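You operate a simulated robot arm through the tools that you are given. There is no shell and no other tool.

The job below is to be done with a simulated robot arm. You get a single attempt, and the scene is never put back.

## Task
Move the embossed yellow bookmark from the embosser to the green keepsake box.
Fine: draw the slide out, open the lid, lay it inside, shut the lid.

It is judged by the outcome, as a careful person would: the job done as asked, and still so three seconds after it is handed in. It fails if anything else is knocked over, pushed out of place, dropped, spilled or broken. A push-on lid holds only when it is set on centred and level and pressed home; a screw cap is set on level and turned clockwise until tight.

## Robot
A 7-joint arm with a two-finger parallel gripper, fixed in place. Base frame: the origin is on the floor under the middle of its stand, x ahead of it, y to its left, z up. Units: cm, degrees, N and s.
With the tool pointing down near the work surface it reaches from about 14 to 66 cm from the base axis. Its first joint turns from -66.0 to 66.0 degrees. Payload 2.4 kg.
Tool frame: the origin (TCP) lies between the finger pads and is the grasp point; the fingertips stand 3 cm ahead of it; z points along the fingers, y is the line along which they close. The gripper opens to 9.4 cm. The fingers are 2.8 cm wide and 1 cm thick; the gripper's body (5 by 9.6 cm) begins 5.5 cm behind the TCP.
Orientation is that of the tool frame in the base frame, as a unit quaternion [w, x, y, z]. With the fingers straight down and closing along the base's y, the tool's x points along the base's -x, its y along +y and its z along -z.

## Interface
- The arm moves only by the tool apply_moves. Its argument "moves" is a list that holds one entry, the list of rows, each a list of 7 numbers: the shift along the tool's x, y, z in units of 30 mm (1.0 is 30 mm), then the turn, a rotation vector about the tool's x, y, z in units of 6 degrees (1.0 is 6 degrees), then the gripper command, from -1 (shut) to 1 (fully open), values between in proportion. In form: [[[tx, ty, tz, ax, ay, az, gripper], ...]]. A call has 1 to 20 rows; each row shifts and turns the commanded pose from where the row before left it, along the tool's axes as they then stand. A call with a number of a shift or a turn outside -1 to 1 is refused whole. A row lasts 0.2 s, in which the tool goes at most 5 cm and 8.6 degrees; a call with a longer step from one row to the next is refused whole, and so is a gripper value outside its range. A pose out of reach is approached as far as the arm can. The call stops where the force on the tool passes 60 N (or 10 N more than at its start, if that is more) or the arm is blocked; 0.2 s more then pass. Each finger travels about 15.3 cm/s and halts on what it meets, pressing with about 41 N; the grip force reading is that of the motor and also rises with nothing between the fingers. The clock runs only during rows and for 0.2 s after the last one: add rows that do not move to give the fingers time. It gives the time, the measured TCP pose, the force on the tool (base axes), the opening and the grip force at its end, in the units of the frame above (readings bear some noise), with the torque about the TCP (base axes, N m) and any sound that the robot's microphone picked up.
- Cameras (640 x 400 px; columns grow to the right, rows downward): "scene" is fixed at [3.11, 47.29, 143.77]; the picture's right is [-0.81, -0.59, 0.00], its down [-0.37, 0.52, -0.77] and it looks along [0.45, -0.62, -0.64] (base axes); focal length 328 px, centre (320, 200). "wrist" rides on the gripper at [7.6, 1.4, -10.2] in the tool frame; the picture's right is [-0.18, 0.98, 0.00], its down [-0.75, -0.14, -0.64] and it looks along [-0.63, -0.12, 0.77] (tool axes); focal length 243 px, centre (320, 200). There is no depth. A picture from a camera that has moved, and an enlarged one, comes with that camera's place and axes in the base frame and with its lens.
- grab_frame(camera): a new picture of that camera. The clock stands still meanwhile.
- zoom(camera, box): a new picture of the part [left, top, right, bottom] of that camera's present view, enlarged. The clock stands still meanwhile.
- finish_job(): hands the job in; it is judged then, once.

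Places have to be worked out from the pictures, the camera data and where the tool is seen. Open the gripper and draw the arm clear of the work before you hand the job in, unless the task says otherwise.

The tools are called after ">>>" by a JSON object that holds its "api" and its "payload". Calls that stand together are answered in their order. apply_moves: Moves the arm, as the interface text tells. Its arguments: {"type":"object","properties":{"moves":{"type":"array","items":{"type":"array","items":{"type":"array","items":{"type":"number"}}}}},"required":["moves"]} The other tools are called the same way: grab_frame (camera) takes a picture; zoom (camera, box) takes an enlarged picture of a part of a camera's view; finish_job () hands the job in.

At the start:

```text
t: 0.0
eef_pos: [32.1, 2.96, 108.78]
tcp_rot: [0.001, 0.0, 1.0, 0.0]
force: [1.2, 0.2, -0.9]
ft_torque: [0.01, 0.01, 0.0]
grip_width: 9.42
grip_force: 0.0
```

scene: 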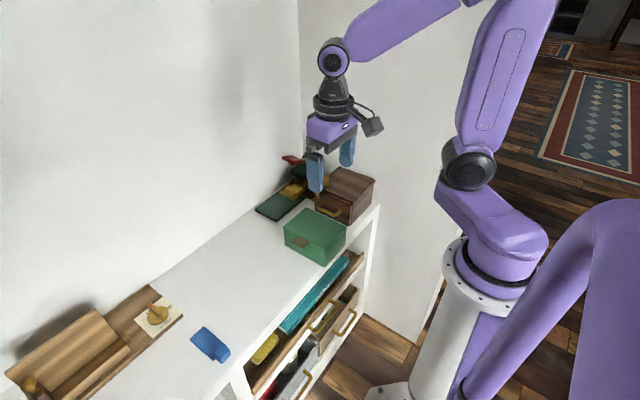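
wrist: 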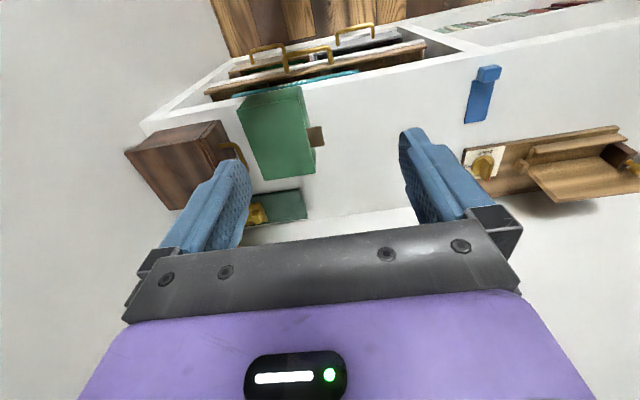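

I'll first look closely at the scene: the embosser, the green box and everything around them.

>>> {"api": "zoom", "payload": {"camera": "scene", "box": [240, 140, 400, 280]}}

>>> {"api": "zoom", "payload": {"camera": "scene", "box": [0, 260, 260, 400]}}

>>> {"api": "zoom", "payload": {"camera": "wrist", "box": [120, 60, 360, 240]}}

>>> {"api": "zoom", "payload": {"camera": "wrist", "box": [400, 40, 640, 220]}}

```text
2.86 times, centred on (320, 210) of scene
camera zoom: at [3.11, 47.29, 143.77], right [-0.81, -0.59, 0.0], down [-0.37, 0.52, -0.77], along [0.45, -0.62, -0.64], focal length 936 px, centre (320, 171)
```

zoom: 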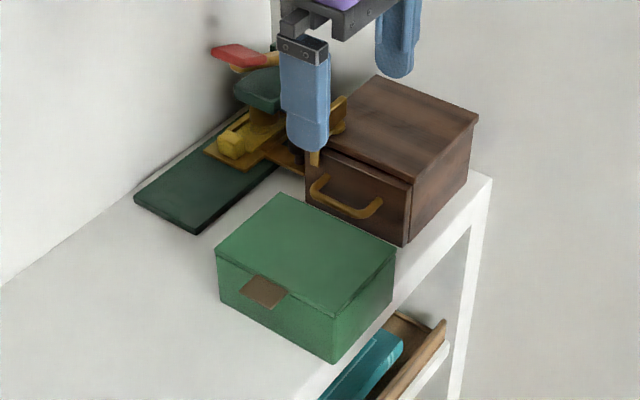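

```text
2.46 times, centred on (130, 330) of scene
camera zoom: at [3.11, 47.29, 143.77], right [-0.81, -0.59, 0.0], down [-0.37, 0.52, -0.77], along [0.45, -0.62, -0.64], focal length 806 px, centre (788, -120)
```

zoom: 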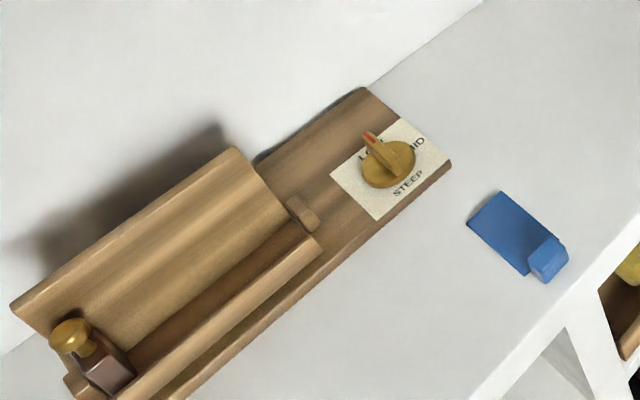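

```text
2.22 times, centred on (240, 150) of wrist
camera zoom: at [24.64, 4.18, 118.95], right [0.18, 0.98, 0.0], down [0.75, -0.14, 0.64], along [0.63, -0.12, -0.77], focal length 539 px, centre (498, 311)
```

zoom: 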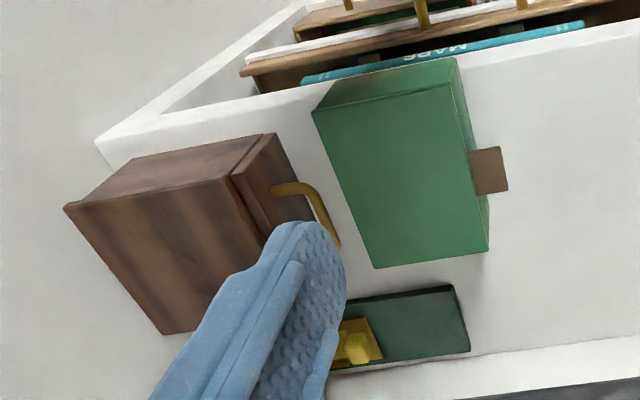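

```text
2.22 times, centred on (520, 130) of wrist
camera zoom: at [24.64, 4.18, 118.95], right [0.18, 0.98, 0.0], down [0.75, -0.14, 0.64], along [0.63, -0.12, -0.77], focal length 539 px, centre (-124, 356)
```

zoom: 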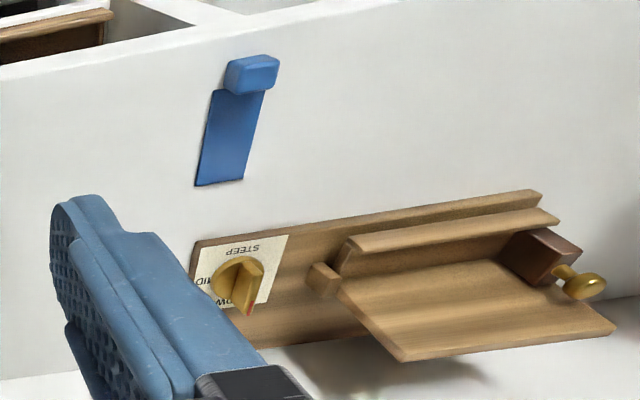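

The surface top is about z≈69, the green box spans x≈37–51, y≈-12.5–-1.2 with its top at z≈76.7, and the embosser sits behind it near (65, -15). I'll move the arm a bit nearer to view the embosser with the wrist camera.

>>> {"api": "apply_moves", "payload": {"moves": [[[-0.867, -0.4, 0.8, 0, 0, 0, 1], [-0.867, -0.4, 0.8, 0, 0, 0, 1], [-0.867, -0.4, 0.8, 0, 0, 0, 1], [-0.867, -0.4, 0.8, 0, 0, 0, 1], [-0.867, -0.4, 0.8, 0, 0, 0, 1], [0, 0, 0, 0, 0, 0, 1]]]}}

>>> {"api": "grab_frame", "payload": {"camera": "wrist"}}

>>> {"api": "grab_frame", "payload": {"camera": "scene"}}

```text
t: 1.4
eef_pos: [45.19, -3.03, 96.66]
tcp_rot: [0.0, 0.001, 1.0, -0.001]
force: [0.2, 0.4, 0.1]
ft_torque: [0.01, 0.0, 0.04]
grip_width: 9.41
grip_force: 0.0
```

```text
taken
camera wrist: at [37.67, -1.79, 106.86], right [0.18, 0.98, 0.0], down [0.75, -0.14, 0.64], along [0.63, -0.12, -0.77], focal length 243 px, centre (320, 200)
```

wrist: 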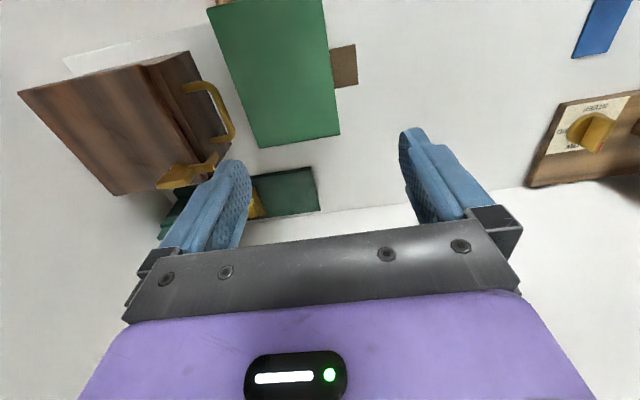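

```text
taken
```

scene: 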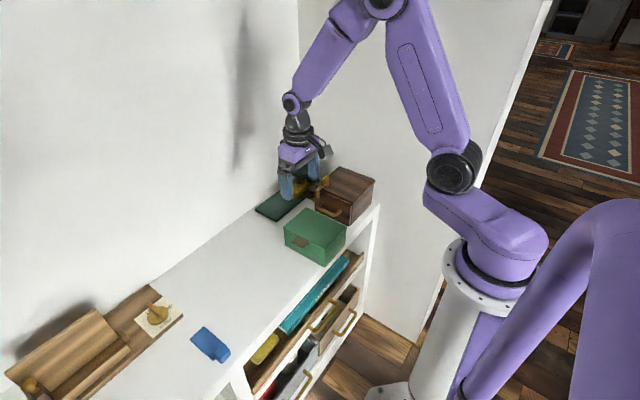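

The embosser is hidden behind the fingers. I'll turn the tool 90° about the vertical so the camera looks along -y (from the embosser's open front), then look again.

>>> {"api": "apply_moves", "payload": {"moves": [[[0, 0, 0, 0, 0, 1, 1], [0, 0, 0, 0, 0, 1, 1], [0, 0, 0, 0, 0, 1, 1], [0, 0, 0, 0, 0, 1, 1], [0, 0, 0, 0, 0, 1, 1], [0, 0, 0, 0, 0, 1, 1], [0, 0, 0, 0, 0, 1, 1], [0, 0, 0, 0, 0, 1, 1], [0, 0, 0, 0, 0, 1, 1], [0, 0, 0, 0, 0, 1, 1], [0, 0, 0, 0, 0, 1, 1], [0, 0, 0, 0, 0, 1, 1], [0, 0, 0, 0, 0, 1, 1], [0, 0, 0, 0, 0, 1, 1], [0, 0, 0, 0, 0, 1, 1], [0, 0, 0, 0, 0, 0, 1]]]}}

>>> {"api": "grab_frame", "payload": {"camera": "wrist"}}

```text
t: 4.8
eef_pos: [45.14, -3.13, 96.7]
tcp_rot: [0.0, 0.708, 0.706, 0.0]
force: [1.1, 0.3, -0.1]
ft_torque: [-0.02, 0.04, 0.04]
grip_width: 9.39
grip_force: 0.1
```

```text
taken
camera wrist: at [46.71, 4.37, 106.98], right [0.98, -0.19, 0.0], down [-0.14, -0.75, 0.64], along [-0.12, -0.63, -0.77], focal length 243 px, centre (320, 200)
```

wrist: 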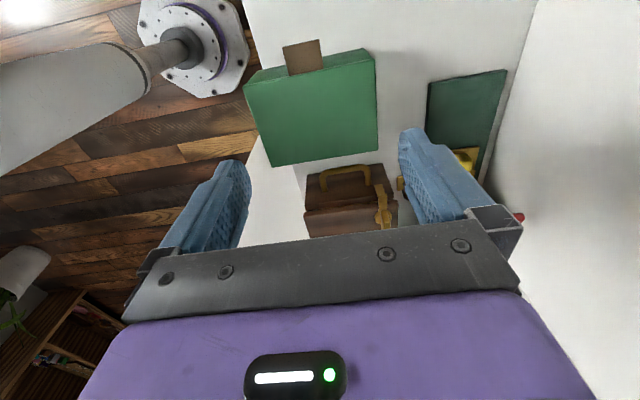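

Rotation worked. Now shift +x (tool y) by about 13 cm to centre the view on the embosser.

>>> {"api": "apply_moves", "payload": {"moves": [[[0, 0.9, 0, 0, 0, 0, 1], [0, 0.9, 0, 0, 0, 0, 1], [0, 0.9, 0, 0, 0, 0, 1], [0, 0.9, 0, 0, 0, 0, 1], [0, 0.9, 0, 0, 0, 0, 1], [0, 0, 0, 0, 0, 0, 1]]]}}

>>> {"api": "grab_frame", "payload": {"camera": "wrist"}}

>>> {"api": "zoom", "payload": {"camera": "wrist", "box": [240, 60, 440, 240]}}

>>> {"api": "zoom", "payload": {"camera": "scene", "box": [230, 130, 390, 270]}}

```text
t: 6.2
eef_pos: [58.71, -2.97, 96.67]
tcp_rot: [-0.001, 0.707, 0.707, 0.0]
force: [0.3, 0.7, 0.2]
ft_torque: [0.01, 0.0, -0.05]
grip_width: 9.4
grip_force: 0.1
```

```text
taken
camera wrist: at [60.19, 4.36, 106.9], right [0.98, -0.18, 0.0], down [-0.14, -0.75, 0.64], along [-0.12, -0.63, -0.77], focal length 243 px, centre (320, 200)
```

wrist: 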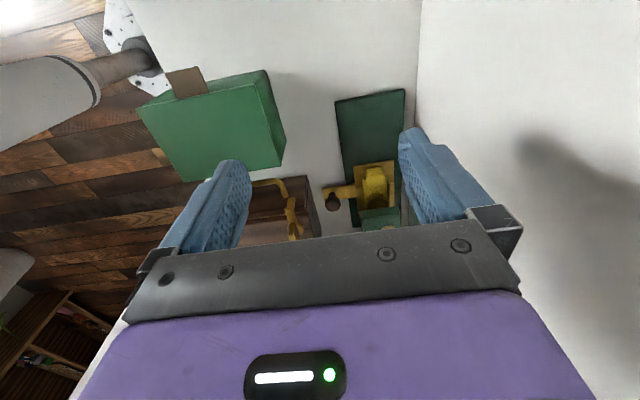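

```text
2.22 times, centred on (340, 150) of wrist
camera zoom: at [60.19, 4.36, 106.9], right [0.98, -0.18, 0.0], down [-0.14, -0.75, 0.64], along [-0.12, -0.63, -0.77], focal length 539 px, centre (276, 311)
```

zoom: 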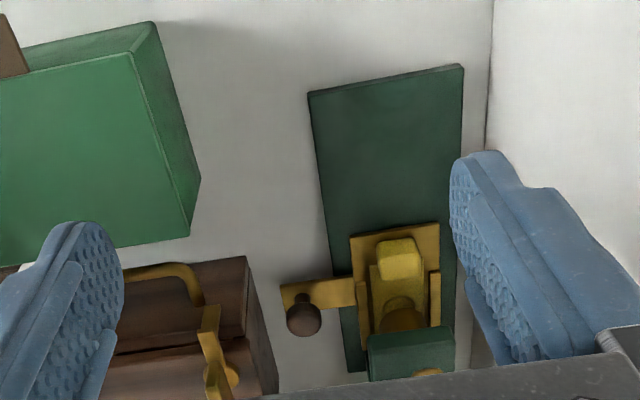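

```text
2.86 times, centred on (310, 200) of scene
camera zoom: at [3.11, 47.29, 143.77], right [-0.81, -0.59, 0.0], down [-0.37, 0.52, -0.77], along [0.45, -0.62, -0.64], focal length 936 px, centre (349, 200)
```

zoom: 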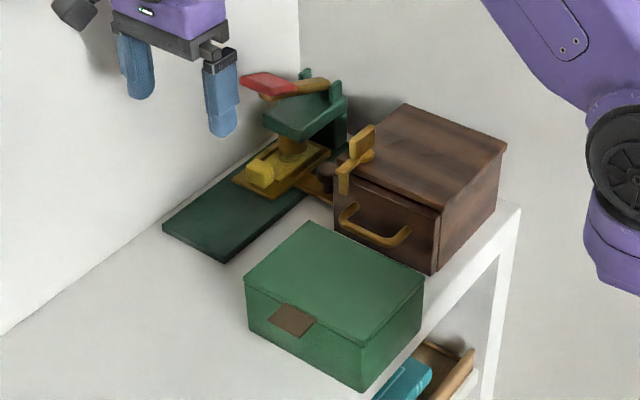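

I can see the brass slide with the yellow bookmark (with an upright tab block at ≈(65,-20,72.5)) below the press head, and a dark knob on the slide's side arm at ≈(57,-23,74). I'll tilt the camera and go lower for a closer, more horizontal look.

>>> {"api": "apply_moves", "payload": {"moves": [[[0, 0, 0, 0, -1, 0, 1], [0, 0, 0, 0, -1, 0, 1], [0, 0, 0, 0, -1, 0, 1], [0, 0, 0, 0, -1, 0, 1], [0, 0, 0, 0, -1, 0, 1], [0.196, 0.106, 0.894, 0, 0, 0, 1], [0.196, 0.106, 0.894, 0, 0, 0, 1], [0.196, 0.106, 0.894, 0, 0, 0, 1], [0.196, 0.106, 0.894, 0, 0, 0, 1], [0.196, 0.106, 0.894, 0, 0, 0, 1], [0, 0, 0, 0, 0, 0, 1]]]}}

>>> {"api": "grab_frame", "payload": {"camera": "wrist"}}

>>> {"api": "zoom", "payload": {"camera": "wrist", "box": [240, 60, 440, 220]}}

```text
t: 8.6
eef_pos: [60.48, -7.36, 83.44]
tcp_rot: [0.183, 0.683, 0.683, -0.182]
force: [-0.1, 0.4, -0.7]
ft_torque: [0.0, 0.0, 0.01]
grip_width: 9.38
grip_force: 0.1
```

```text
taken
camera wrist: at [61.91, 4.26, 88.55], right [0.98, -0.16, 0.09], down [-0.14, -0.33, 0.93], along [-0.12, -0.93, -0.35], focal length 243 px, centre (320, 200)
```

wrist: 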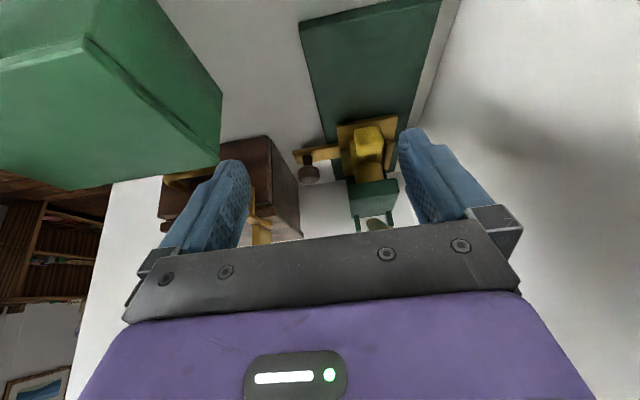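

```text
2.50 times, centred on (340, 140) of wrist
camera zoom: at [61.91, 4.26, 88.55], right [0.98, -0.16, 0.09], down [-0.14, -0.33, 0.93], along [-0.12, -0.93, -0.35], focal length 606 px, centre (270, 350)
```

zoom: 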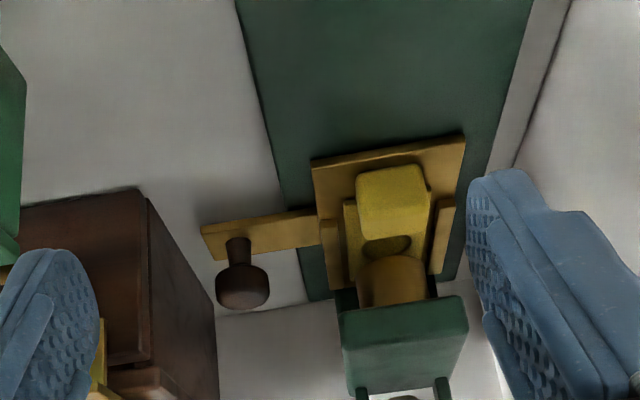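

The picture (upside-down) shows the mushroom knob on the slide's arm with its head centre near (57.3,-22.9,74.2), slide left edge at x≈61.7 and wooden box side at x≈53. I'll keep this 30° tilt, narrow the gripper to ~4.5 cm and approach part way to check the alignment.

>>> {"api": "apply_moves", "payload": {"moves": [[[-0.69, -0.356, 0.27, 0, 0, 0, -0.04], [-0.69, -0.356, 0.27, 0, 0, 0, -0.04], [-0.69, -0.356, 0.27, 0, 0, 0, -0.04], [0, 0, 0, 0, 0, 0, -0.04]]]}}

>>> {"api": "grab_frame", "payload": {"camera": "wrist"}}

>>> {"api": "zoom", "payload": {"camera": "wrist", "box": [220, 60, 420, 220]}}

>>> {"api": "zoom", "payload": {"camera": "scene", "box": [240, 130, 370, 230]}}

```text
t: 9.6
eef_pos: [57.14, -13.88, 84.63]
tcp_rot: [0.183, 0.683, 0.683, -0.182]
force: [0.1, -0.2, -0.4]
ft_torque: [-0.02, -0.01, -0.01]
grip_width: 4.51
grip_force: 0.1
```

```text
taken
camera wrist: at [58.6, -2.25, 89.74], right [0.98, -0.16, 0.09], down [-0.14, -0.33, 0.93], along [-0.12, -0.93, -0.35], focal length 243 px, centre (320, 200)
```

wrist: 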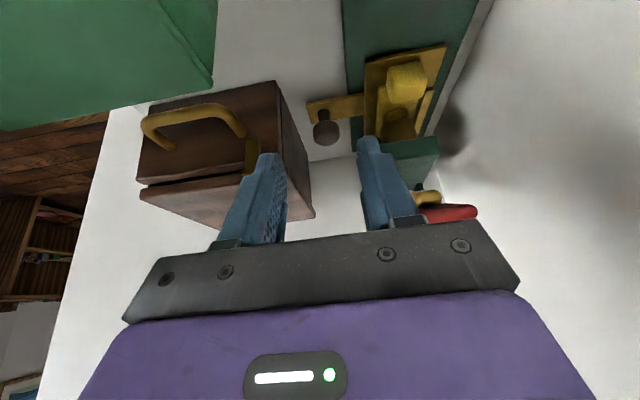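

```text
2.50 times, centred on (320, 140) of wrist
camera zoom: at [58.6, -2.25, 89.74], right [0.98, -0.16, 0.09], down [-0.14, -0.33, 0.93], along [-0.12, -0.93, -0.35], focal length 606 px, centre (320, 350)
```

zoom: 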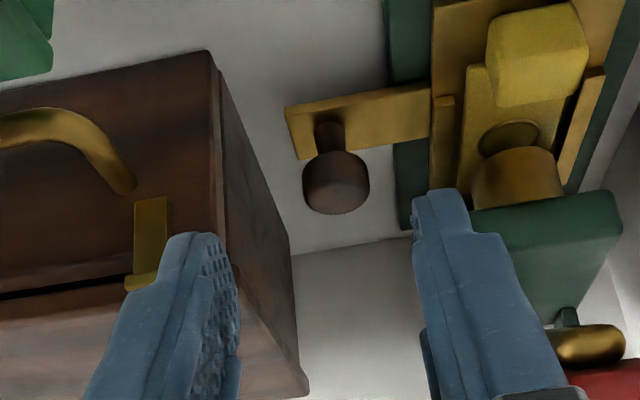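

```text
4.00 times, centred on (305, 180) of scene
camera zoom: at [3.11, 47.29, 143.77], right [-0.81, -0.59, 0.0], down [-0.37, 0.52, -0.77], along [0.45, -0.62, -0.64], focal length 1310 px, centre (380, 280)
```

zoom: 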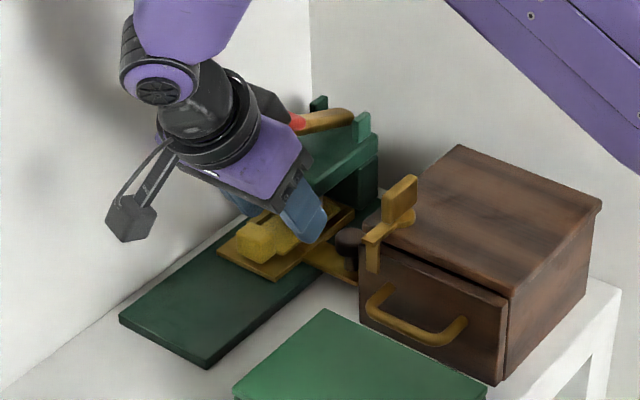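

Triangulating both wrist views puts the knob head at ≈(57.2,-23.5,74.2). To keep the gripper body clear of the brass latch on the wooden box I'll tilt to 45° and move to a stand-off point on the approach line.

>>> {"api": "apply_moves", "payload": {"moves": [[[0, 0, 0, 0, -0.833, 0, -0.04], [0, 0, 0, 0, -0.833, 0, -0.04], [0, 0, 0, 0, -0.833, 0, -0.04], [0.107, 0.01, 0.742, 0, 0, 0, -0.04], [0.107, 0.01, 0.742, 0, 0, 0, -0.04], [0, 0, 0, 0, 0, 0, -0.04]]]}}

>>> {"api": "grab_frame", "payload": {"camera": "wrist"}}

>>> {"api": "zoom", "payload": {"camera": "wrist", "box": [220, 60, 420, 220]}}

>>> {"api": "zoom", "payload": {"camera": "scene", "box": [240, 130, 370, 230]}}

```text
t: 11.0
eef_pos: [57.23, -16.55, 81.26]
tcp_rot: [0.272, 0.653, 0.653, -0.271]
force: [-0.4, 0.4, 0.0]
ft_torque: [-0.01, -0.01, -0.02]
grip_width: 4.52
grip_force: 0.1
```

```text
taken
camera wrist: at [58.63, -4.06, 82.97], right [0.98, -0.13, 0.13], down [-0.14, -0.08, 0.99], along [-0.12, -0.99, -0.1], focal length 243 px, centre (320, 200)
```

wrist: 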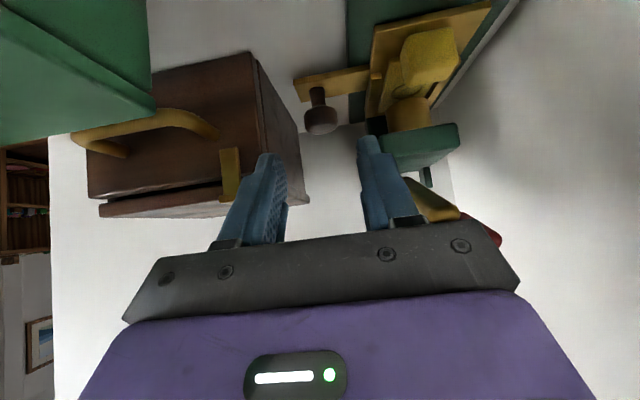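

```text
2.50 times, centred on (320, 140) of wrist
camera zoom: at [58.63, -4.06, 82.97], right [0.98, -0.13, 0.13], down [-0.14, -0.08, 0.99], along [-0.12, -0.99, -0.1], focal length 606 px, centre (320, 350)
```

zoom: 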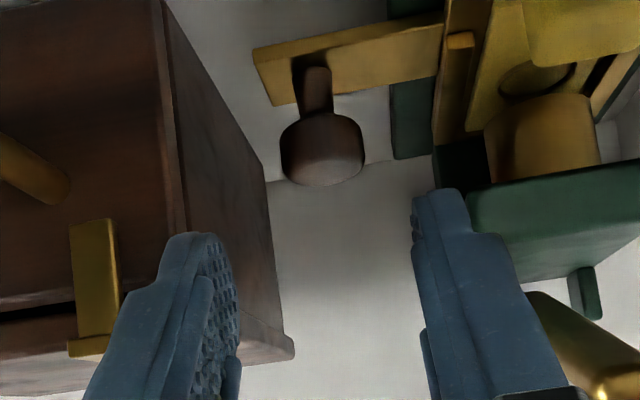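

```text
4.00 times, centred on (305, 180) of scene
camera zoom: at [3.11, 47.29, 143.77], right [-0.81, -0.59, 0.0], down [-0.37, 0.52, -0.77], along [0.45, -0.62, -0.64], focal length 1310 px, centre (380, 280)
```

zoom: 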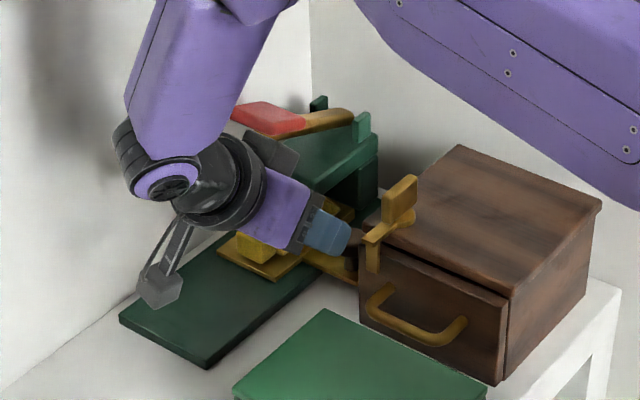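

All three views agree: knob head centre ≈(57.2,-23.6,74.4), about 2.8 cm across, and it lies centred between the open fingers. I advance along the tool axis 8.3 cm to straddle it.

>>> {"api": "apply_moves", "payload": {"moves": [[[0, 0, 0.46, 0, 0, 0, -0.04], [0, 0, 0.46, 0, 0, 0, -0.04], [0, 0, 0.46, 0, 0, 0, -0.04], [0, 0, 0.46, 0, 0, 0, -0.04], [0, 0, 0.46, 0, 0, 0, -0.04], [0, 0, 0.46, 0, 0, 0, -0.04], [0, 0, 0, 0, 0, 0, -0.04]]]}}

>>> {"api": "zoom", "payload": {"camera": "wrist", "box": [220, 60, 420, 220]}}

>>> {"api": "zoom", "payload": {"camera": "scene", "box": [240, 130, 370, 230]}}

```text
t: 12.6
eef_pos: [57.37, -22.27, 75.03]
tcp_rot: [0.27, 0.653, 0.654, -0.27]
force: [-0.2, 20.4, -7.5]
ft_torque: [-1.02, -0.26, -0.82]
grip_width: 4.51
grip_force: 0.0
```

```text
2.50 times, centred on (320, 140) of wrist
camera zoom: at [58.73, -9.72, 76.95], right [0.98, -0.13, 0.13], down [-0.14, -0.08, 0.99], along [-0.12, -0.99, -0.1], focal length 606 px, centre (320, 350)
```

zoom: 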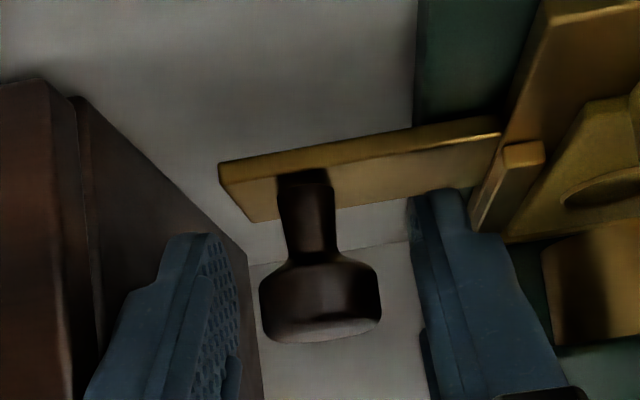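

```text
4.00 times, centred on (305, 180) of scene
camera zoom: at [3.12, 47.33, 143.75], right [-0.81, -0.59, 0.0], down [-0.37, 0.51, -0.77], along [0.45, -0.62, -0.64], focal length 1310 px, centre (380, 280)
```

zoom: 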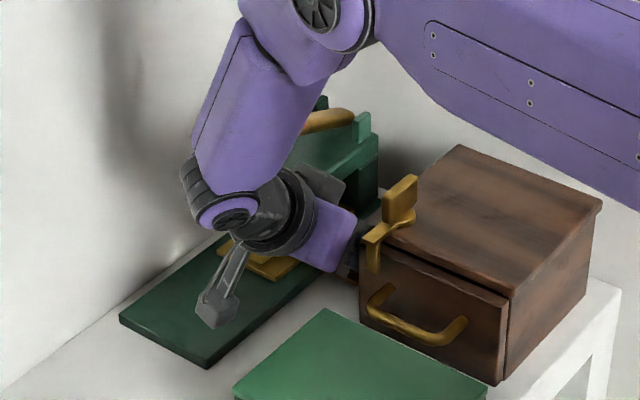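

The 20 N reading with its torque puts a contact at about (53.4,-20.5,79.4): the gripper body is touching the wooden box's front corner (the box looks unmoved). I back straight off and tilt a further 10° so that the body stays in front of it.

>>> {"api": "apply_moves", "payload": {"moves": [[[0, 0, -0.5, 0, 0, 0, -0.04], [0, 0, -0.5, 0, 0, 0, -0.04], [0, 0, 0, 0, -0.833, 0, -0.04], [0, 0, 0, 0, -0.833, 0, -0.04], [0, 0, 0, 0, 0, 0, -0.04]]]}}

>>> {"api": "zoom", "payload": {"camera": "wrist", "box": [220, 60, 420, 220]}}

>>> {"api": "zoom", "payload": {"camera": "scene", "box": [240, 130, 370, 230]}}

```text
t: 13.8
eef_pos: [57.21, -20.17, 77.28]
tcp_rot: [0.327, 0.628, 0.627, -0.326]
force: [-3.0, 2.0, -20.4]
ft_torque: [-0.04, -0.82, -0.06]
grip_width: 4.71
grip_force: 1.8
```

```text
2.50 times, centred on (320, 140) of wrist
camera zoom: at [58.71, -7.71, 76.91], right [0.98, -0.11, 0.15], down [-0.14, 0.09, 0.99], along [-0.12, -0.99, 0.08], focal length 606 px, centre (320, 350)
```

zoom: 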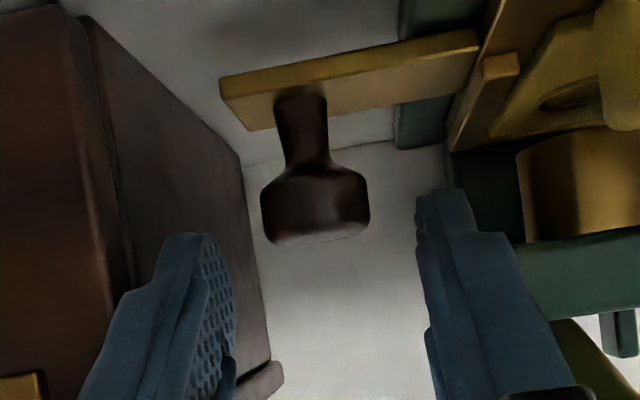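

```text
4.00 times, centred on (305, 180) of scene
camera zoom: at [3.14, 47.28, 143.77], right [-0.81, -0.59, 0.0], down [-0.37, 0.52, -0.77], along [0.45, -0.62, -0.64], focal length 1310 px, centre (380, 280)
```

zoom: 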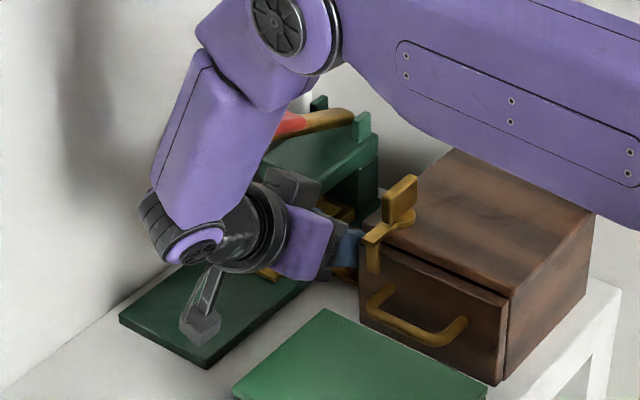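

Now a 20 N downward force at x≈53.2 suggests the left finger is caught under the wooden box's overhanging top edge. I'll release by moving slightly down and +x, then straight back (+y), and check the box.

>>> {"api": "apply_moves", "payload": {"moves": [[[0.137, 0.1, 0.096, 0, 0, 0, -0.04], [0.287, 0.0, -0.41, 0, 0, 0, -0.04], [0.287, 0, -0.41, 0, 0, 0, -0.04], [0, 0, 0, 0, 0, 0, -0.04]]]}}

>>> {"api": "grab_frame", "payload": {"camera": "wrist"}}

>>> {"api": "zoom", "payload": {"camera": "scene", "box": [240, 130, 370, 230]}}

```text
t: 14.8
eef_pos: [57.47, -17.25, 76.9]
tcp_rot: [0.327, 0.628, 0.627, -0.327]
force: [0.0, 0.2, 0.3]
ft_torque: [0.01, -0.01, -0.01]
grip_width: 4.52
grip_force: 0.2
```

```text
taken
camera wrist: at [58.96, -4.65, 76.51], right [0.98, -0.11, 0.15], down [-0.14, 0.09, 0.99], along [-0.12, -0.99, 0.08], focal length 243 px, centre (320, 200)
```

wrist: 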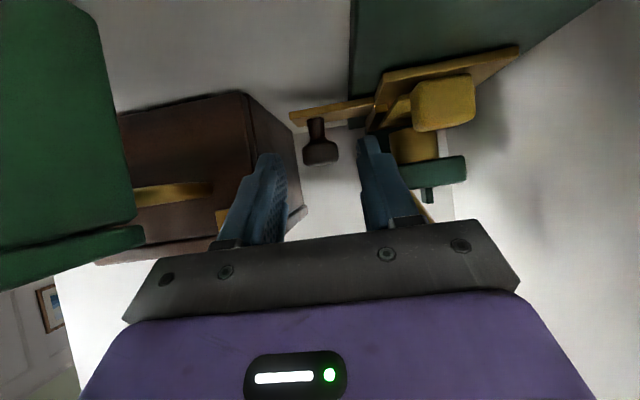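

```text
4.00 times, centred on (305, 180) of scene
camera zoom: at [3.11, 47.29, 143.77], right [-0.81, -0.59, 0.0], down [-0.37, 0.52, -0.77], along [0.45, -0.62, -0.64], focal length 1310 px, centre (380, 280)
```

zoom: 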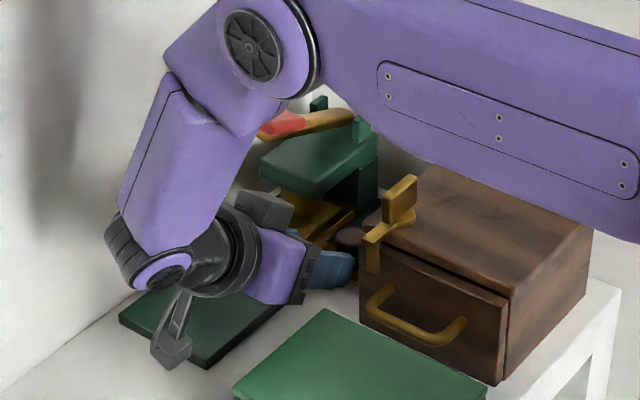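

Released; forces are zero and the wooden box looks unmoved. Its top overhangs to x≈54 at z≈79.5, so I'll use a 60° tilt with a narrower 3.9 cm opening and pass the fingers beneath that lip onto the knob.

>>> {"api": "apply_moves", "payload": {"moves": [[[0, 0, 0, 0, -0.833, 0, -0.17], [-0.37, -0.067, 0, 0, 0, 0, -0.17], [0, 0, 0.4, 0, 0, 0, -0.17], [0, 0, 0.4, 0, 0, 0, -0.17], [0, 0, 0.4, 0, 0, 0, -0.17], [0, 0, 0, 0, 0, 0, -0.17]]]}}

>>> {"api": "zoom", "payload": {"camera": "wrist", "box": [220, 60, 420, 220]}}

```text
t: 16.2
eef_pos: [57.42, -21.01, 76.11]
tcp_rot: [0.353, 0.613, 0.612, -0.354]
force: [0.7, -0.1, 1.1]
ft_torque: [0.0, 0.03, -0.02]
grip_width: 3.9
grip_force: 0.0
```

```text
2.50 times, centred on (320, 140) of wrist
camera zoom: at [58.78, -8.41, 74.55], right [0.98, -0.09, 0.16], down [-0.14, 0.18, 0.97], along [-0.12, -0.98, 0.16], focal length 606 px, centre (320, 350)
```

zoom: 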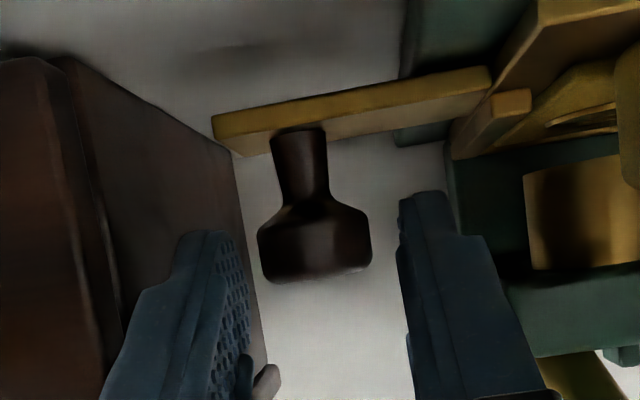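

No contact now, and the knob (z≈74.3, x≈57.2) lies between the fingers. I advance another 1.3 cm and then close on the knob.

>>> {"api": "apply_moves", "payload": {"moves": [[[0, -0.04, 0.22, 0, 0, 0, -0.17], [0, 0, 0.22, 0, 0, 0, -0.17], [0, 0, 0, 0, 0, 0, -0.17]]]}}

>>> {"api": "zoom", "payload": {"camera": "wrist", "box": [220, 60, 420, 220]}}

```text
t: 17.0
eef_pos: [57.01, -21.97, 75.35]
tcp_rot: [0.354, 0.612, 0.612, -0.353]
force: [-0.6, 0.9, 1.3]
ft_torque: [0.0, 0.0, 0.0]
grip_width: 3.93
grip_force: 0.1
```

```text
2.50 times, centred on (320, 140) of wrist
camera zoom: at [58.65, -9.54, 73.81], right [0.98, -0.09, 0.16], down [-0.14, 0.18, 0.97], along [-0.12, -0.98, 0.16], focal length 606 px, centre (320, 350)
```

zoom: 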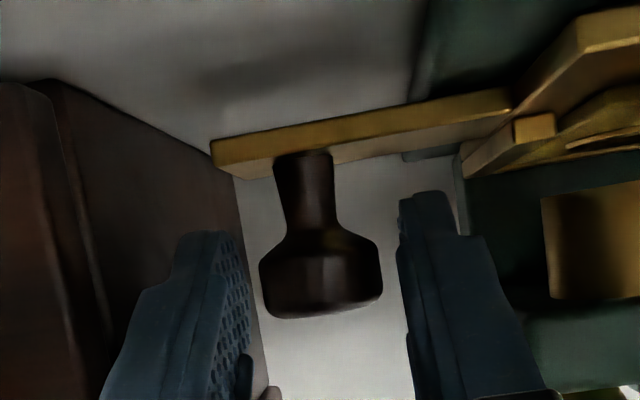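

The knob sits between the fingers with no contact force. Closing the gripper on it.

>>> {"api": "apply_moves", "payload": {"moves": [[[0, 0, 0, 0, 0, 0, -0.4], [0, 0, 0, 0, 0, 0, -0.7], [0, 0, 0, 0, 0, 0, -1], [0, 0, 0, 0, 0, 0, -1]]]}}

>>> {"api": "zoom", "payload": {"camera": "wrist", "box": [220, 60, 420, 220]}}

```text
t: 18.0
eef_pos: [57.16, -22.05, 75.31]
tcp_rot: [0.354, 0.613, 0.612, -0.353]
force: [2.5, -0.3, -1.5]
ft_torque: [0.01, -0.02, 0.01]
grip_width: 2.7
grip_force: 45.2
```

```text
2.50 times, centred on (320, 140) of wrist
camera zoom: at [58.66, -9.52, 73.82], right [0.98, -0.09, 0.16], down [-0.14, 0.18, 0.97], along [-0.12, -0.98, 0.16], focal length 606 px, centre (320, 350)
```

zoom: 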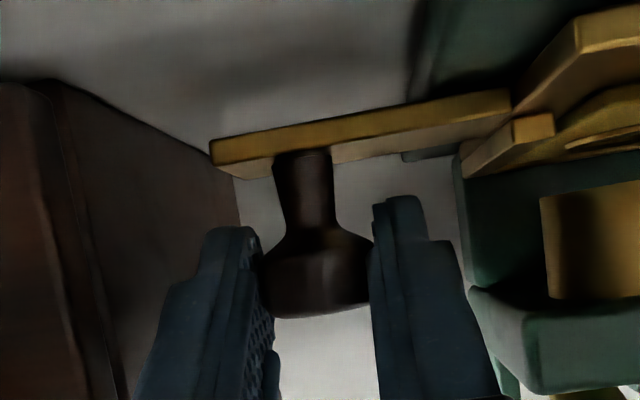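

The knob is gripped (2.7 cm, 45 N). I now pull straight along +y in small steps, watching the force.

>>> {"api": "apply_moves", "payload": {"moves": [[[0.167, 0, -0.289, 0, 0, 0, -1], [0.167, 0, -0.289, 0, 0, 0, -1], [0.167, 0, -0.289, 0, 0, 0, -1], [0, 0, 0, 0, 0, 0, -1]]]}}

>>> {"api": "zoom", "payload": {"camera": "wrist", "box": [220, 60, 420, 220]}}

>>> {"api": "zoom", "payload": {"camera": "scene", "box": [240, 130, 370, 230]}}

```text
t: 19.0
eef_pos: [57.2, -18.95, 75.28]
tcp_rot: [0.354, 0.612, 0.612, -0.353]
force: [10.5, -0.3, -2.0]
ft_torque: [-0.05, -0.18, 0.1]
grip_width: 2.73
grip_force: 44.9
```

```text
2.50 times, centred on (320, 140) of wrist
camera zoom: at [58.64, -6.51, 73.82], right [0.98, -0.09, 0.16], down [-0.14, 0.18, 0.97], along [-0.12, -0.98, 0.16], focal length 606 px, centre (320, 350)
```

zoom: 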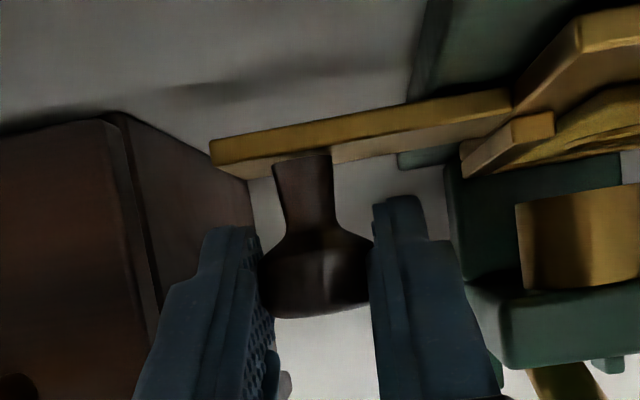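

```text
4.00 times, centred on (305, 180) of scene
camera zoom: at [3.13, 47.29, 143.77], right [-0.81, -0.59, 0.0], down [-0.37, 0.52, -0.77], along [0.45, -0.62, -0.64], focal length 1310 px, centre (380, 280)
```

zoom: 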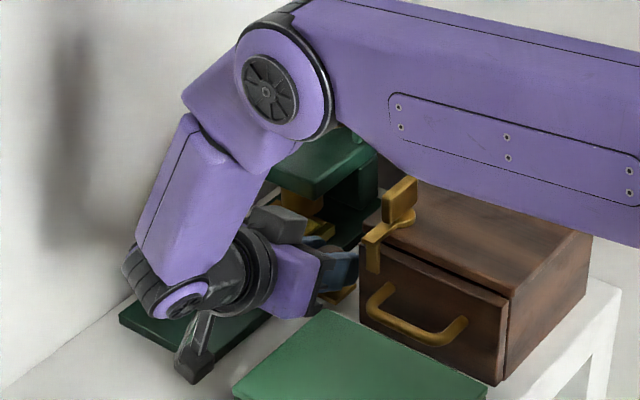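

The slide is moving with the knob (3 cm so far). A 10 N sideways force shows a small misalignment, so I nudge +x by 0.15 cm and keep pulling.

>>> {"api": "apply_moves", "payload": {"moves": [[[0, 0.05, 0, 0, 0, 0, -1], [0.167, 0.01, -0.289, 0, 0, 0, -1], [0.167, 0, -0.289, 0, 0, 0, -1], [0.167, 0, -0.289, 0, 0, 0, -1], [0.167, 0, -0.289, 0, 0, 0, -1], [0, 0, 0, 0, 0, 0, -1]]]}}

>>> {"api": "grab_frame", "payload": {"camera": "wrist"}}

>>> {"api": "grab_frame", "payload": {"camera": "scene"}}

```text
t: 20.4
eef_pos: [57.26, -15.25, 75.3]
tcp_rot: [0.353, 0.613, 0.611, -0.356]
force: [-18.3, -1.6, 20.0]
ft_torque: [0.6, 0.28, -0.33]
grip_width: 2.7
grip_force: 45.0
```

```text
taken
camera wrist: at [58.74, -2.64, 73.76], right [0.98, -0.1, 0.16], down [-0.14, 0.18, 0.97], along [-0.12, -0.98, 0.17], focal length 243 px, centre (320, 200)
```

wrist: 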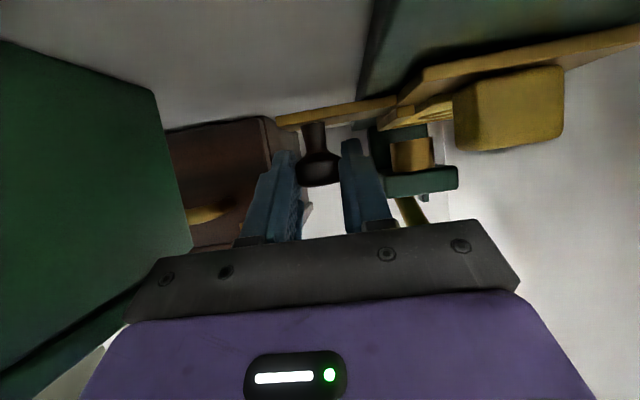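

```text
taken
```

scene: 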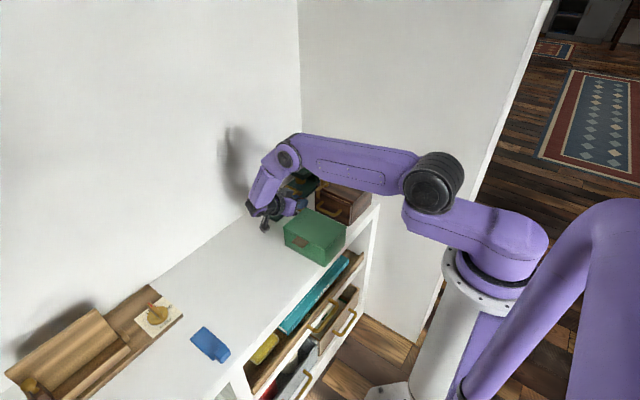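

The slide has come out about 6.8 cm; the side/up forces are just strain against the slide's guide from my small nudge. I relax that strain slightly and continue pulling gently.

>>> {"api": "apply_moves", "payload": {"moves": [[[-0.023, -0.033, -0.013, 0, 0, 0, -1], [0.167, 0, -0.289, 0, 0, 0, -1], [0.167, 0, -0.289, 0, 0, 0, -1], [0, 0, 0, 0, 0, 0, -1]]]}}

>>> {"api": "grab_frame", "payload": {"camera": "wrist"}}

>>> {"api": "zoom", "payload": {"camera": "scene", "box": [240, 130, 370, 230]}}

```text
t: 21.4
eef_pos: [57.1, -12.92, 75.24]
tcp_rot: [0.353, 0.613, 0.612, -0.353]
force: [-8.9, -0.7, 5.8]
ft_torque: [-0.51, 0.24, -0.04]
grip_width: 2.7
grip_force: 45.2
```

```text
taken
camera wrist: at [58.67, -0.43, 73.8], right [0.98, -0.09, 0.16], down [-0.14, 0.18, 0.97], along [-0.12, -0.98, 0.16], focal length 243 px, centre (320, 200)
```

wrist: 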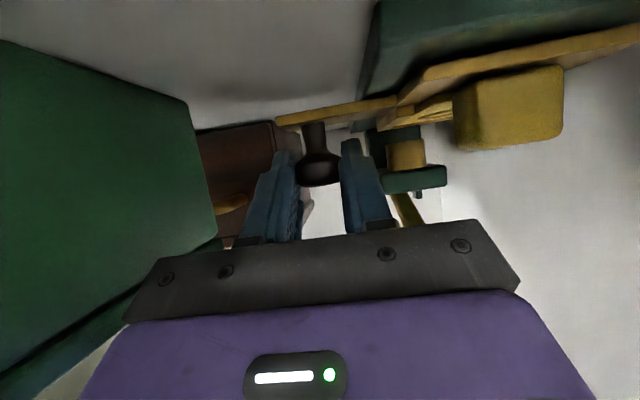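

```text
4.00 times, centred on (305, 180) of scene
camera zoom: at [3.08, 47.29, 143.76], right [-0.81, -0.59, 0.0], down [-0.37, 0.52, -0.77], along [0.45, -0.62, -0.64], focal length 1310 px, centre (380, 280)
```

zoom: 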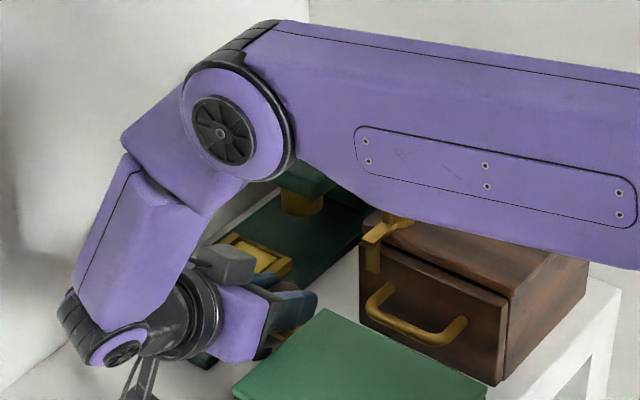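

The slide's rear edge is now clear of the press ram (~9 cm out). I'll pull a little further to see whether it reaches its stop.

>>> {"api": "apply_moves", "payload": {"moves": [[[0.08, -0.015, -0.145, 0, 0, 0, -1], [0.08, 0, -0.145, 0, 0, 0, -1], [0, 0, 0, 0, 0, 0, -1]]]}}

```text
t: 22.2
eef_pos: [57.19, -12.03, 75.29]
tcp_rot: [0.353, 0.613, 0.613, -0.353]
force: [-5.8, -1.9, -4.4]
ft_torque: [-0.16, 0.06, -0.05]
grip_width: 2.7
grip_force: 44.9
```

Still sliding freely; another 1.5 cm, checking the force.

>>> {"api": "apply_moves", "payload": {"moves": [[[0.08, 0, -0.145, 0, 0, 0, -1], [0.08, 0, -0.145, 0, 0, 0, -1], [0.08, 0, -0.145, 0, 0, 0, -1], [0, 0, 0, 0, 0, 0, -1]]]}}

>>> {"api": "zoom", "payload": {"camera": "scene", "box": [240, 130, 370, 230]}}

>>> {"api": "grab_frame", "payload": {"camera": "wrist"}}

```text
t: 23.2
eef_pos: [57.21, -11.34, 75.59]
tcp_rot: [0.353, 0.616, 0.608, -0.355]
force: [8.8, -33.1, 0.2]
ft_torque: [-0.63, -0.14, 0.13]
grip_width: 2.7
grip_force: 44.9
```

```text
4.00 times, centred on (305, 180) of scene
camera zoom: at [3.13, 47.22, 143.79], right [-0.81, -0.59, 0.0], down [-0.37, 0.52, -0.77], along [0.45, -0.62, -0.64], focal length 1310 px, centre (380, 280)
```

zoom: 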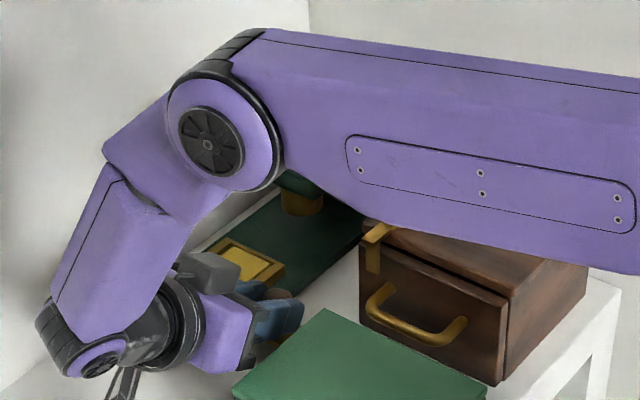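

```text
taken
camera wrist: at [58.84, 1.25, 74.07], right [0.98, -0.1, 0.16], down [-0.14, 0.18, 0.97], along [-0.13, -0.98, 0.17], focal length 243 px, centre (320, 200)
```

wrist: 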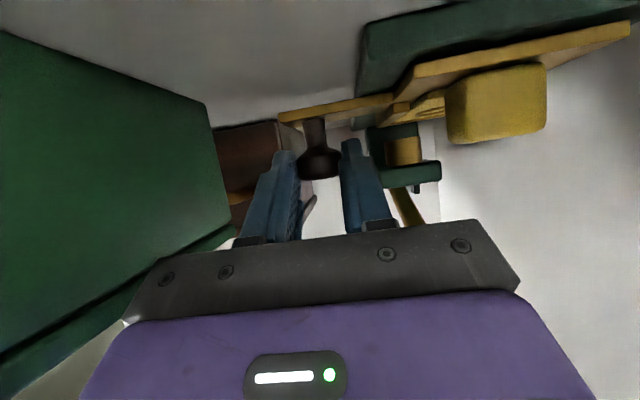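

The slide hit its end stop (-33 N in y) at about 10.6 cm out. I relax the pull, open the fingers to 3.9 cm and back off along the tool axis.

>>> {"api": "apply_moves", "payload": {"moves": [[[-0.08, 0, 0.145, 0, 0, 0, -1], [0, 0, 0, 0, 0, 0, -0.6], [0, 0, 0, 0, 0, 0, -0.17], [0, 0, 0, 0, 0, 0, -0.17]]]}}

```text
t: 24.2
eef_pos: [57.18, -11.06, 75.39]
tcp_rot: [0.354, 0.612, 0.613, -0.353]
force: [-0.4, -0.3, -0.2]
ft_torque: [-0.02, 0.03, -0.02]
grip_width: 3.91
grip_force: 0.2
```

Forces are zero and the fingers are open. I retreat along the tool axis, rise, and straighten the tool to vertical for a look.

>>> {"api": "apply_moves", "payload": {"moves": [[[0, 0, -0.6, 0, 0, 0, -0.17], [0, 0, -0.6, 0, 0, 0, -0.17], [0, 0, -0.6, 0, 0, 0, -0.17], [-0.866, 0, -0.5, 0, 0, 0, -0.17], [-0.866, 0, -0.5, 0, 0, 0, -0.17], [-0.866, 0, -0.5, 0, 0, 0, -0.17], [-0.866, 0, -0.5, 0, 0, 0, -0.17], [0, 0, 0, 0, 1, 0, -0.17], [0, 0, 0, 0, 1, 0, -0.17], [0, 0, 0, 0, 1, 0, -0.17], [0, 0, 0, 0, 1, 0, -0.17], [0, 0, 0, 0, 1, 0, -0.17], [0, 0, 0, 0, 1, 0, -0.17], [0, 0, 0, 0, 1, 0, -0.17], [0, 0, 0, 0, 1, 0, -0.17], [0, 0, 0, 0, 1, 0, -0.17], [0, 0, 0, 0, 1, 0, -0.17], [0, 0, 0, 0, 0, 0, -0.17]]]}}

>>> {"api": "grab_frame", "payload": {"camera": "wrist"}}

>>> {"api": "zoom", "payload": {"camera": "scene", "box": [230, 130, 390, 270]}}

```text
t: 28.0
eef_pos: [57.17, -6.45, 90.09]
tcp_rot: [0.001, 0.707, 0.708, 0.0]
force: [0.4, -0.4, 0.4]
ft_torque: [-0.01, 0.02, -0.02]
grip_width: 3.91
grip_force: 0.1
```

```text
taken
camera wrist: at [58.65, 1.0, 100.41], right [0.98, -0.18, 0.0], down [-0.14, -0.75, 0.64], along [-0.12, -0.63, -0.77], focal length 243 px, centre (320, 200)
```

wrist: 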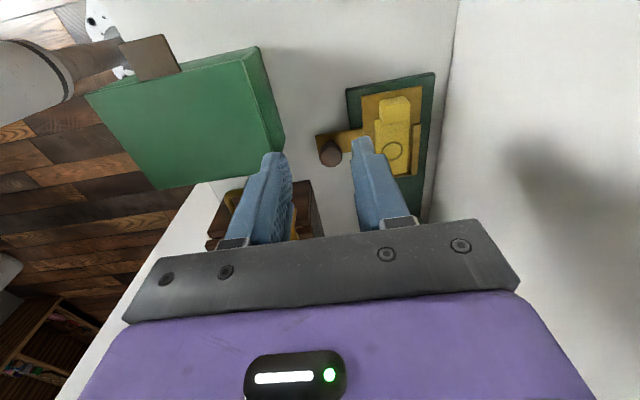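

```text
2.86 times, centred on (310, 200) of scene
camera zoom: at [3.11, 47.29, 143.77], right [-0.81, -0.59, 0.0], down [-0.37, 0.52, -0.77], along [0.45, -0.62, -0.64], focal length 936 px, centre (349, 200)
```

zoom: 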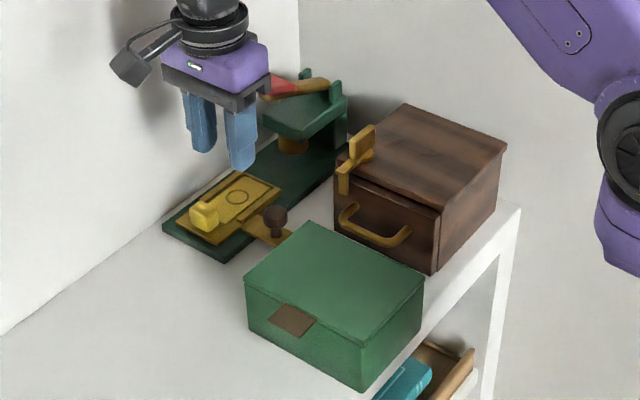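

The slide is fully out, the bookmark with its embossed ring is exposed, and nothing else has shifted. Next I look closely at the green box's lid and tab from the +y side.

>>> {"api": "apply_moves", "payload": {"moves": [[[0.8, -0.93, 0, 0, 0, 0, -0.17], [0.8, -0.93, 0, 0, 0, 0, -0.17], [0.8, -0.93, 0, 0, 0, 0, -0.17], [0.8, -0.93, 0, 0, 0, 0, -0.17], [0.8, -0.93, 0, 0, 0, 0, -0.17], [0, 0, 0, 0, -1, 0, -0.17], [0, 0, 0, 0, -1, 0, -0.17], [0, 0, 0, 0, -1, 0, -0.17], [0, 0, 0, 0, -1, 0, -0.17], [0, 0, 0, 0, -1, 0, -0.17], [0.5, 0, 0.867, 0, 0, 0, -0.17], [0.5, 0, 0.867, 0, 0, 0, -0.17], [0, 0, 0, 0, 0, 0, -0.17]]]}}

>>> {"api": "grab_frame", "payload": {"camera": "wrist"}}

>>> {"api": "zoom", "payload": {"camera": "wrist", "box": [220, 60, 420, 200]}}

>>> {"api": "zoom", "payload": {"camera": "scene", "box": [270, 190, 370, 280]}}

```text
t: 30.8
eef_pos: [43.34, 5.54, 84.17]
tcp_rot: [0.183, 0.683, 0.683, -0.182]
force: [-0.2, 0.3, 0.3]
ft_torque: [0.01, -0.03, 0.02]
grip_width: 3.89
grip_force: 0.0
```

```text
taken
camera wrist: at [44.79, 17.08, 89.13], right [0.98, -0.16, 0.09], down [-0.14, -0.33, 0.93], along [-0.12, -0.93, -0.35], focal length 243 px, centre (320, 200)
```

wrist: 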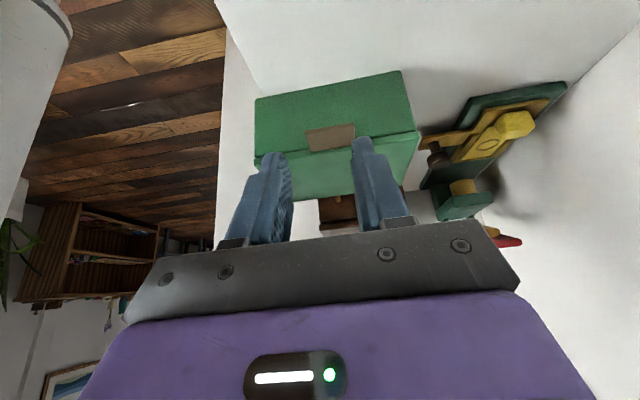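

```text
2.86 times, centred on (320, 130) of wrist
camera zoom: at [44.79, 17.08, 89.13], right [0.98, -0.16, 0.09], down [-0.14, -0.33, 0.93], along [-0.12, -0.93, -0.35], focal length 693 px, centre (320, 400)
```

zoom: 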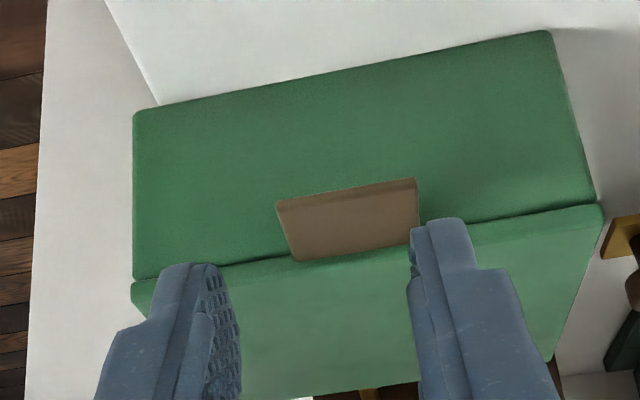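

```text
4.44 times, centred on (320, 235) of scene
camera zoom: at [3.11, 47.29, 143.77], right [-0.81, -0.59, 0.0], down [-0.37, 0.52, -0.77], along [0.45, -0.62, -0.64], focal length 1456 px, centre (320, 44)
```

zoom: 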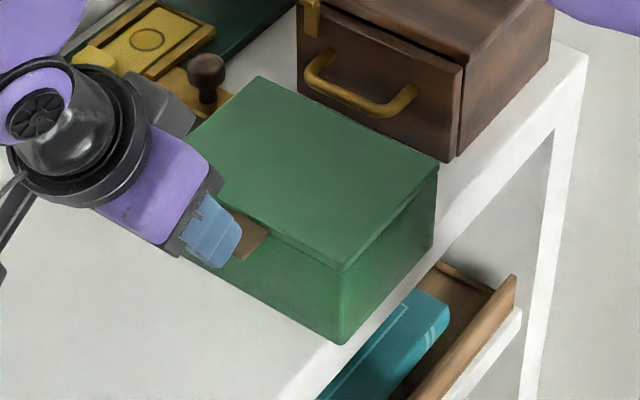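

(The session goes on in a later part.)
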